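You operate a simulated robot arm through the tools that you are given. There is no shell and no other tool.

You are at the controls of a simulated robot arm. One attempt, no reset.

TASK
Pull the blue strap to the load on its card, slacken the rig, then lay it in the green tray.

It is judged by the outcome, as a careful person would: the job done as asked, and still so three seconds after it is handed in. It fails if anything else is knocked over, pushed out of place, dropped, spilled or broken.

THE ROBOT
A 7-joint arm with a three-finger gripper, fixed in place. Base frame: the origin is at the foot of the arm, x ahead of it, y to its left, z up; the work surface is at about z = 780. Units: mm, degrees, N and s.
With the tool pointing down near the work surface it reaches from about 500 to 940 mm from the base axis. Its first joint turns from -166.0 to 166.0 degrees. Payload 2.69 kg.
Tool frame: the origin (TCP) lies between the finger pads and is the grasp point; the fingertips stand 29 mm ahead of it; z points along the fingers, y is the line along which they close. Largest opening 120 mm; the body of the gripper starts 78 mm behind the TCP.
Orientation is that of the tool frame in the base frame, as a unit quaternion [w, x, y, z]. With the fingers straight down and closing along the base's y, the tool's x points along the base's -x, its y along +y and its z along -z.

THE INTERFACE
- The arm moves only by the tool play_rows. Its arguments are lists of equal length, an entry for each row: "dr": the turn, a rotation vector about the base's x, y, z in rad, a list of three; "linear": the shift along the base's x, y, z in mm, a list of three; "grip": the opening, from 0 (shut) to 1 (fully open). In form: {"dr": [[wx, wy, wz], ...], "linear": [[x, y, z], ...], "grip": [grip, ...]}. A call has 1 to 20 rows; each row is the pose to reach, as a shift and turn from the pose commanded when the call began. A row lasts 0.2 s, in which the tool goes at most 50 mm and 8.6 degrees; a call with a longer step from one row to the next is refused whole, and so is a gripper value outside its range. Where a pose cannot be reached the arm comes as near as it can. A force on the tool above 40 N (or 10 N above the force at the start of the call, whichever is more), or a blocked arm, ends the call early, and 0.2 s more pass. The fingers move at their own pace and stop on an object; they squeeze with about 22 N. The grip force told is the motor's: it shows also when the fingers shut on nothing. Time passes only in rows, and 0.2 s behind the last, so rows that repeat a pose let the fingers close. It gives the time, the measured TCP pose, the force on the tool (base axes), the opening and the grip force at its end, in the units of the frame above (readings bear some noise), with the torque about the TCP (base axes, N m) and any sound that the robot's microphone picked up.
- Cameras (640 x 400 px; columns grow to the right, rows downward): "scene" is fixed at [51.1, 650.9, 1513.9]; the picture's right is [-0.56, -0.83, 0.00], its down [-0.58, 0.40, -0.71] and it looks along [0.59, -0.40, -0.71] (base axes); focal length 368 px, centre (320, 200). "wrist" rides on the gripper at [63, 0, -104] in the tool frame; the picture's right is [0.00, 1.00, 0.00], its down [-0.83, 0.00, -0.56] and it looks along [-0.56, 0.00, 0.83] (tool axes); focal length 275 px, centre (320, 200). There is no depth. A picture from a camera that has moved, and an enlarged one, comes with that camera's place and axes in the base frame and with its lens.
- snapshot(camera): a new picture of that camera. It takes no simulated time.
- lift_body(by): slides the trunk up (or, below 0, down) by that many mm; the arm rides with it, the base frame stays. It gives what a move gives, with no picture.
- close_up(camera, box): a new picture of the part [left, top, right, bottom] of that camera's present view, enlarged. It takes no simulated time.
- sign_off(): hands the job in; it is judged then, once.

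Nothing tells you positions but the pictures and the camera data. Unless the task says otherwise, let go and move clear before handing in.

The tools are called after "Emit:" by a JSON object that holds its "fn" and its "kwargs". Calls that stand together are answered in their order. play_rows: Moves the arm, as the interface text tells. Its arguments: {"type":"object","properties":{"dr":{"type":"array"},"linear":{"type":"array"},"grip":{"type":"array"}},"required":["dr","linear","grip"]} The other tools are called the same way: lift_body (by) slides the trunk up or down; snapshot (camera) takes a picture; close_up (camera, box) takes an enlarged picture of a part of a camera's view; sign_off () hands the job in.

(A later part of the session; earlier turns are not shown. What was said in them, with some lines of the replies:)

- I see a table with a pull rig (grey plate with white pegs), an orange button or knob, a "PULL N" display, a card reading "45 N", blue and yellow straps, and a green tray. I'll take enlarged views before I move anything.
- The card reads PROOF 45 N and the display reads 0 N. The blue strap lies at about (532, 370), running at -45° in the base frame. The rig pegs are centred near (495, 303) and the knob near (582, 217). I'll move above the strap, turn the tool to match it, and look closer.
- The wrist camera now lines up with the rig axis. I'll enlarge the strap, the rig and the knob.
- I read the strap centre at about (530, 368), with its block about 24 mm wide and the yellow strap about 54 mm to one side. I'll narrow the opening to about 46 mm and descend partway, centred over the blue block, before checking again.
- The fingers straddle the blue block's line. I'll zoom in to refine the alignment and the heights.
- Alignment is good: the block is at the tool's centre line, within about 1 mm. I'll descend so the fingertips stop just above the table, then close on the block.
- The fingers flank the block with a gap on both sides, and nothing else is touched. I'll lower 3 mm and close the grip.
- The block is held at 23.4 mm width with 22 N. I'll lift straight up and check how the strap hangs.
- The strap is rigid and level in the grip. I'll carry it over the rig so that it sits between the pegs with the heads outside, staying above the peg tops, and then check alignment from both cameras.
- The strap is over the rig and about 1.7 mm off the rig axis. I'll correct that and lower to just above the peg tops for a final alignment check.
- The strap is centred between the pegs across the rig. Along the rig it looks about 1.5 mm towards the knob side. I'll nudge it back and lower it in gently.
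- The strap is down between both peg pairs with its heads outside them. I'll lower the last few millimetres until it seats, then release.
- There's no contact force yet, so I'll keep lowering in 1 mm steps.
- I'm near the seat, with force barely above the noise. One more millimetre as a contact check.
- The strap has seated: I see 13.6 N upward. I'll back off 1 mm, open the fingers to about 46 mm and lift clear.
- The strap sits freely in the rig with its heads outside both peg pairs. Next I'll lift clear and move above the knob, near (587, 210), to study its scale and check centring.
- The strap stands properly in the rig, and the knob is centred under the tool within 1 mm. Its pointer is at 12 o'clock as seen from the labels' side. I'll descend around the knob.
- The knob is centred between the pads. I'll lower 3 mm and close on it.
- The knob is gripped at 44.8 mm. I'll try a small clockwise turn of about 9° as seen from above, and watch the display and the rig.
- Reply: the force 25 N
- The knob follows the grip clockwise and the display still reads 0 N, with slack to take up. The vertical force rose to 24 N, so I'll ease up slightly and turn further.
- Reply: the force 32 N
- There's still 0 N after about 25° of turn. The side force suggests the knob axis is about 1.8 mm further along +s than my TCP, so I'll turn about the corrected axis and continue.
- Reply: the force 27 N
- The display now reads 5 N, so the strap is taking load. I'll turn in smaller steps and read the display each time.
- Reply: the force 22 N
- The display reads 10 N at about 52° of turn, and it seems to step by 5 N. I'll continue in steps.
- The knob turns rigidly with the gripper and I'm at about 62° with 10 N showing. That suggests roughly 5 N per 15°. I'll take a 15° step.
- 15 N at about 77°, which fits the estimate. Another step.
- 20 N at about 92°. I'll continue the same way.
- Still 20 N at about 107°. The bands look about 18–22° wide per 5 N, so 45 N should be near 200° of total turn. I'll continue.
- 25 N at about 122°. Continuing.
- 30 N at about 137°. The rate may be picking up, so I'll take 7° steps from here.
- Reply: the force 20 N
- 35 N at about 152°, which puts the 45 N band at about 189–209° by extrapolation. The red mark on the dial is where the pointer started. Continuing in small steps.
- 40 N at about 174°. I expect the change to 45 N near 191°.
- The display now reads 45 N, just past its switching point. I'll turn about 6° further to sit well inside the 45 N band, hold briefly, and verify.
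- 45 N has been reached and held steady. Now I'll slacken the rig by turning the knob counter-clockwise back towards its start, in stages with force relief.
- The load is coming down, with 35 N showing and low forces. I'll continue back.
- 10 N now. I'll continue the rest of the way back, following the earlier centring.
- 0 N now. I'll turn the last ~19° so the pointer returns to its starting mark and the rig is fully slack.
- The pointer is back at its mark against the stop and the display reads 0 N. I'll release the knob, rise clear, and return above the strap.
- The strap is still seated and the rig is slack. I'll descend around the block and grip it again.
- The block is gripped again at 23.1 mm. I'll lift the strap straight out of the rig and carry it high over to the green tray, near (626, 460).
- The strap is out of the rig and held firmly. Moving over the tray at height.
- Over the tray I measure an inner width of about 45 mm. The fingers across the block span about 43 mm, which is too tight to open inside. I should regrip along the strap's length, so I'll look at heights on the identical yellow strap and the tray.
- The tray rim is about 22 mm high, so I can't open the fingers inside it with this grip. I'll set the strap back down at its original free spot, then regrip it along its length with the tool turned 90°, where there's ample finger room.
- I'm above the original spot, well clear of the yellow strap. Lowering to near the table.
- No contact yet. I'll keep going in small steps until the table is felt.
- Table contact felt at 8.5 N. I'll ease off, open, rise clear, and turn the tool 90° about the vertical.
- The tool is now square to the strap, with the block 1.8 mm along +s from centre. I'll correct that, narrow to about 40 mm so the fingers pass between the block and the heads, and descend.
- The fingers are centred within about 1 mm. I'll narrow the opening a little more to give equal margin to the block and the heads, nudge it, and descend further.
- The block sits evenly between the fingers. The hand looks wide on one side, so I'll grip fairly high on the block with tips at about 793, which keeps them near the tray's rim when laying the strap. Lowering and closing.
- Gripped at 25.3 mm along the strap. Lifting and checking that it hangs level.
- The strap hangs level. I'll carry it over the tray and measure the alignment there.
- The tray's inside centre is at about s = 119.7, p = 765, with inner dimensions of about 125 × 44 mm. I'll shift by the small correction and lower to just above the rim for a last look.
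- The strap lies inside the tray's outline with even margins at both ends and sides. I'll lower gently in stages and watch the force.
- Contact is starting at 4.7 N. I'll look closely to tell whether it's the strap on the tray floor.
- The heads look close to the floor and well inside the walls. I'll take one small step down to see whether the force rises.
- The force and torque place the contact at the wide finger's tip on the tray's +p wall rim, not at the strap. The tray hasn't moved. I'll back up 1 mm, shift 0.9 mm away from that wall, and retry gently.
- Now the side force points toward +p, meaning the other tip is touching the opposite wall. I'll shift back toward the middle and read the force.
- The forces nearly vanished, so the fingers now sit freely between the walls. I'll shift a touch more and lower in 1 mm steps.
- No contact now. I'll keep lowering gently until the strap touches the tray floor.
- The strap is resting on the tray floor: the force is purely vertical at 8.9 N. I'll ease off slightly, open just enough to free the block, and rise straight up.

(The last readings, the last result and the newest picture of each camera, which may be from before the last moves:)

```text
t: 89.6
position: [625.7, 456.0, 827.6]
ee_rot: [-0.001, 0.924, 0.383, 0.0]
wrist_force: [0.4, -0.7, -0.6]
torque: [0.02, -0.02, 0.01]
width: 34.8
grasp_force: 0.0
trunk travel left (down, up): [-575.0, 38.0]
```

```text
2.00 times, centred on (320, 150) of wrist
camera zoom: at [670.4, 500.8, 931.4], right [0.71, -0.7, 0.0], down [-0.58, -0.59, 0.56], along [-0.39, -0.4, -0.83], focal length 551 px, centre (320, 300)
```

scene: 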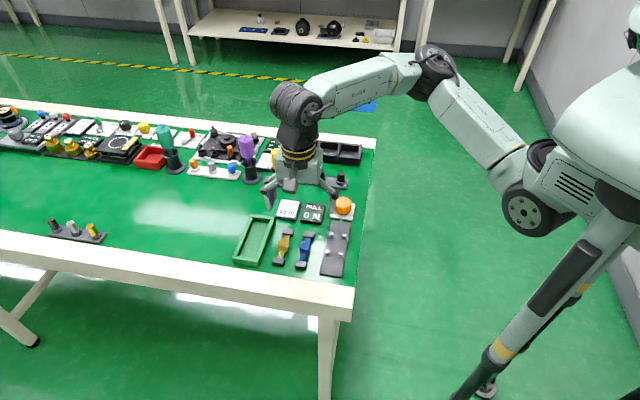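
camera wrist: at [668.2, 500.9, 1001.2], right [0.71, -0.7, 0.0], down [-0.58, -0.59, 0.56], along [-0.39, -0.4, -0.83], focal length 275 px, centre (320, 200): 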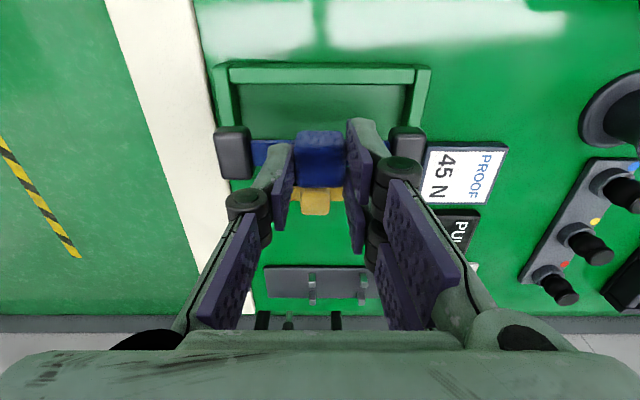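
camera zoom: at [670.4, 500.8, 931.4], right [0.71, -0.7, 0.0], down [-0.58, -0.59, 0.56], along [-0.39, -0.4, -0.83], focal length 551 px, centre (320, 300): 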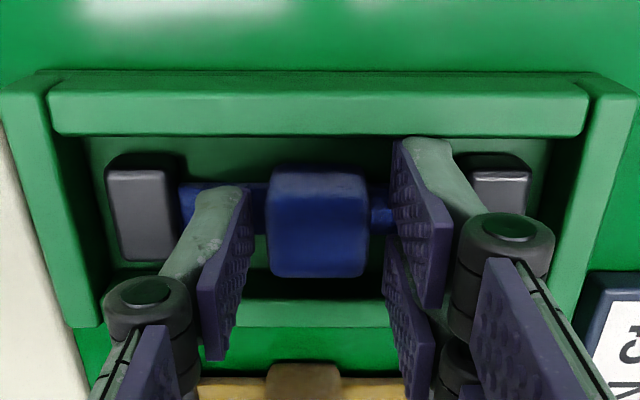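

The strap is released and flat in the tray, with no contact forces. Rising straight up and clear.

Emit:
{"fn": "play_rows", "kwargs": {"dr": [[0, 0, 0], [0, 0, 0], [0, 0, 0], [0, 0, 0], [0, 0, 0], [0, 0, 0], [0, 0, 0], [0, 0, 0]], "linear": [[0, 0, 3], [0, 0, 8], [0, 0, 15], [0, 0, 28], [0, 0, 50], [0, 0, 80], [0, 0, 110], [0, 0, 110]], "grip": [0.29, 0.29, 0.29, 0.29, 0.29, 0.29, 0.29, 0.29]}}

Emit:
{"fn": "snapshot", "kwargs": {"camera": "wrist"}}

Emit:
{"fn": "snapshot", "kwargs": {"camera": "scene"}}

Emit:
{"fn": "close_up", "kwargs": {"camera": "scene", "box": [220, 180, 380, 280]}}

```text
t: 91.4
position: [625.2, 455.1, 939.7]
ee_rot: [0.0, 0.924, 0.383, -0.001]
wrist_force: [-0.3, -0.3, -0.4]
torque: [0.01, 0.0, 0.0]
width: 34.8
grasp_force: 0.2
trunk travel left (down, up): [-575.0, 38.0]
```

```text
taken
camera wrist: at [671.2, 500.4, 1044.4], right [0.71, -0.7, 0.0], down [-0.58, -0.59, 0.56], along [-0.39, -0.4, -0.83], focal length 275 px, centre (320, 200)
```

wrist: 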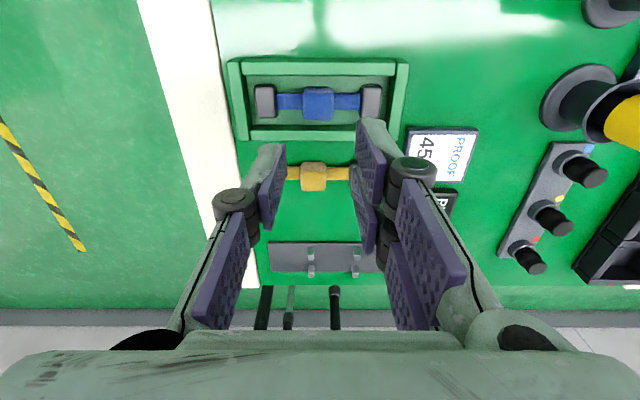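

```text
taken
```

scene: 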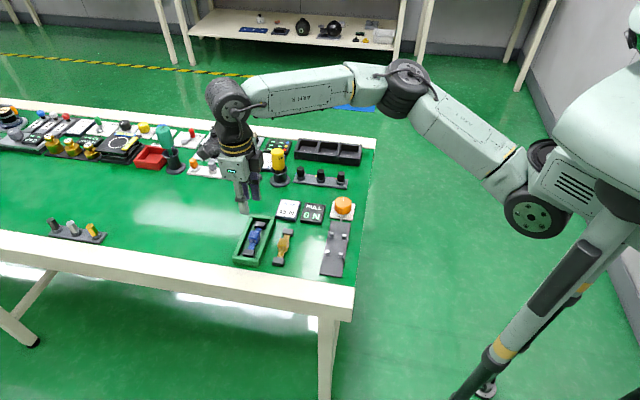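

```text
4.00 times, centred on (300, 230) of scene
camera zoom: at [51.1, 650.9, 1513.9], right [-0.56, -0.83, 0.0], down [-0.58, 0.4, -0.71], along [0.59, -0.4, -0.71], focal length 1471 px, centre (400, 80)
```

zoom: 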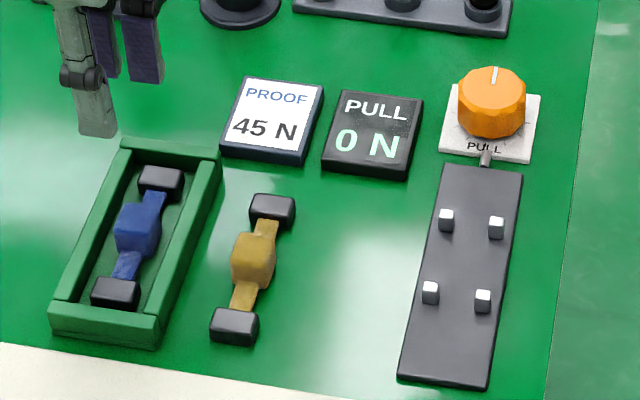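

The blue strap lies flat in the green tray and the rig is slack: the display reads 0 N and the knob pointer is at its start mark. The tray, card, display and yellow strap look unmoved, and the arm is clear, so I'm handing in.

Emit:
{"fn": "sign_off", "kwargs": {}}

```text
The job is handed in.
```

I pulled the blue strap to 45 N, slackened the rig, and laid the strap flat in the green tray. The job is handed in.

- **Load:** the display moves in 5 N steps. I turned the knob a few degrees past the point where it changed to 45 N, and it held 45 N for over a second. The true load could be up to about 2.5 N either side of that, depending on how the display rounds.
- **Slackening:** the knob is back against its stop at the start mark, and the display reads 0 N.
- **Regrip:** my first grip was too wide to open inside the tray. I set the strap back at its original spot on the table and picked it up again along its length.
- **Tray contact:** the fingertips brushed the tray's walls lightly on the way in, at under 10 N. The camera views show the tray in the same place as before.

In the last pictures, nothing around the rig and tray had been knocked over or moved. I let go of the strap and raised the arm clear before handing in.
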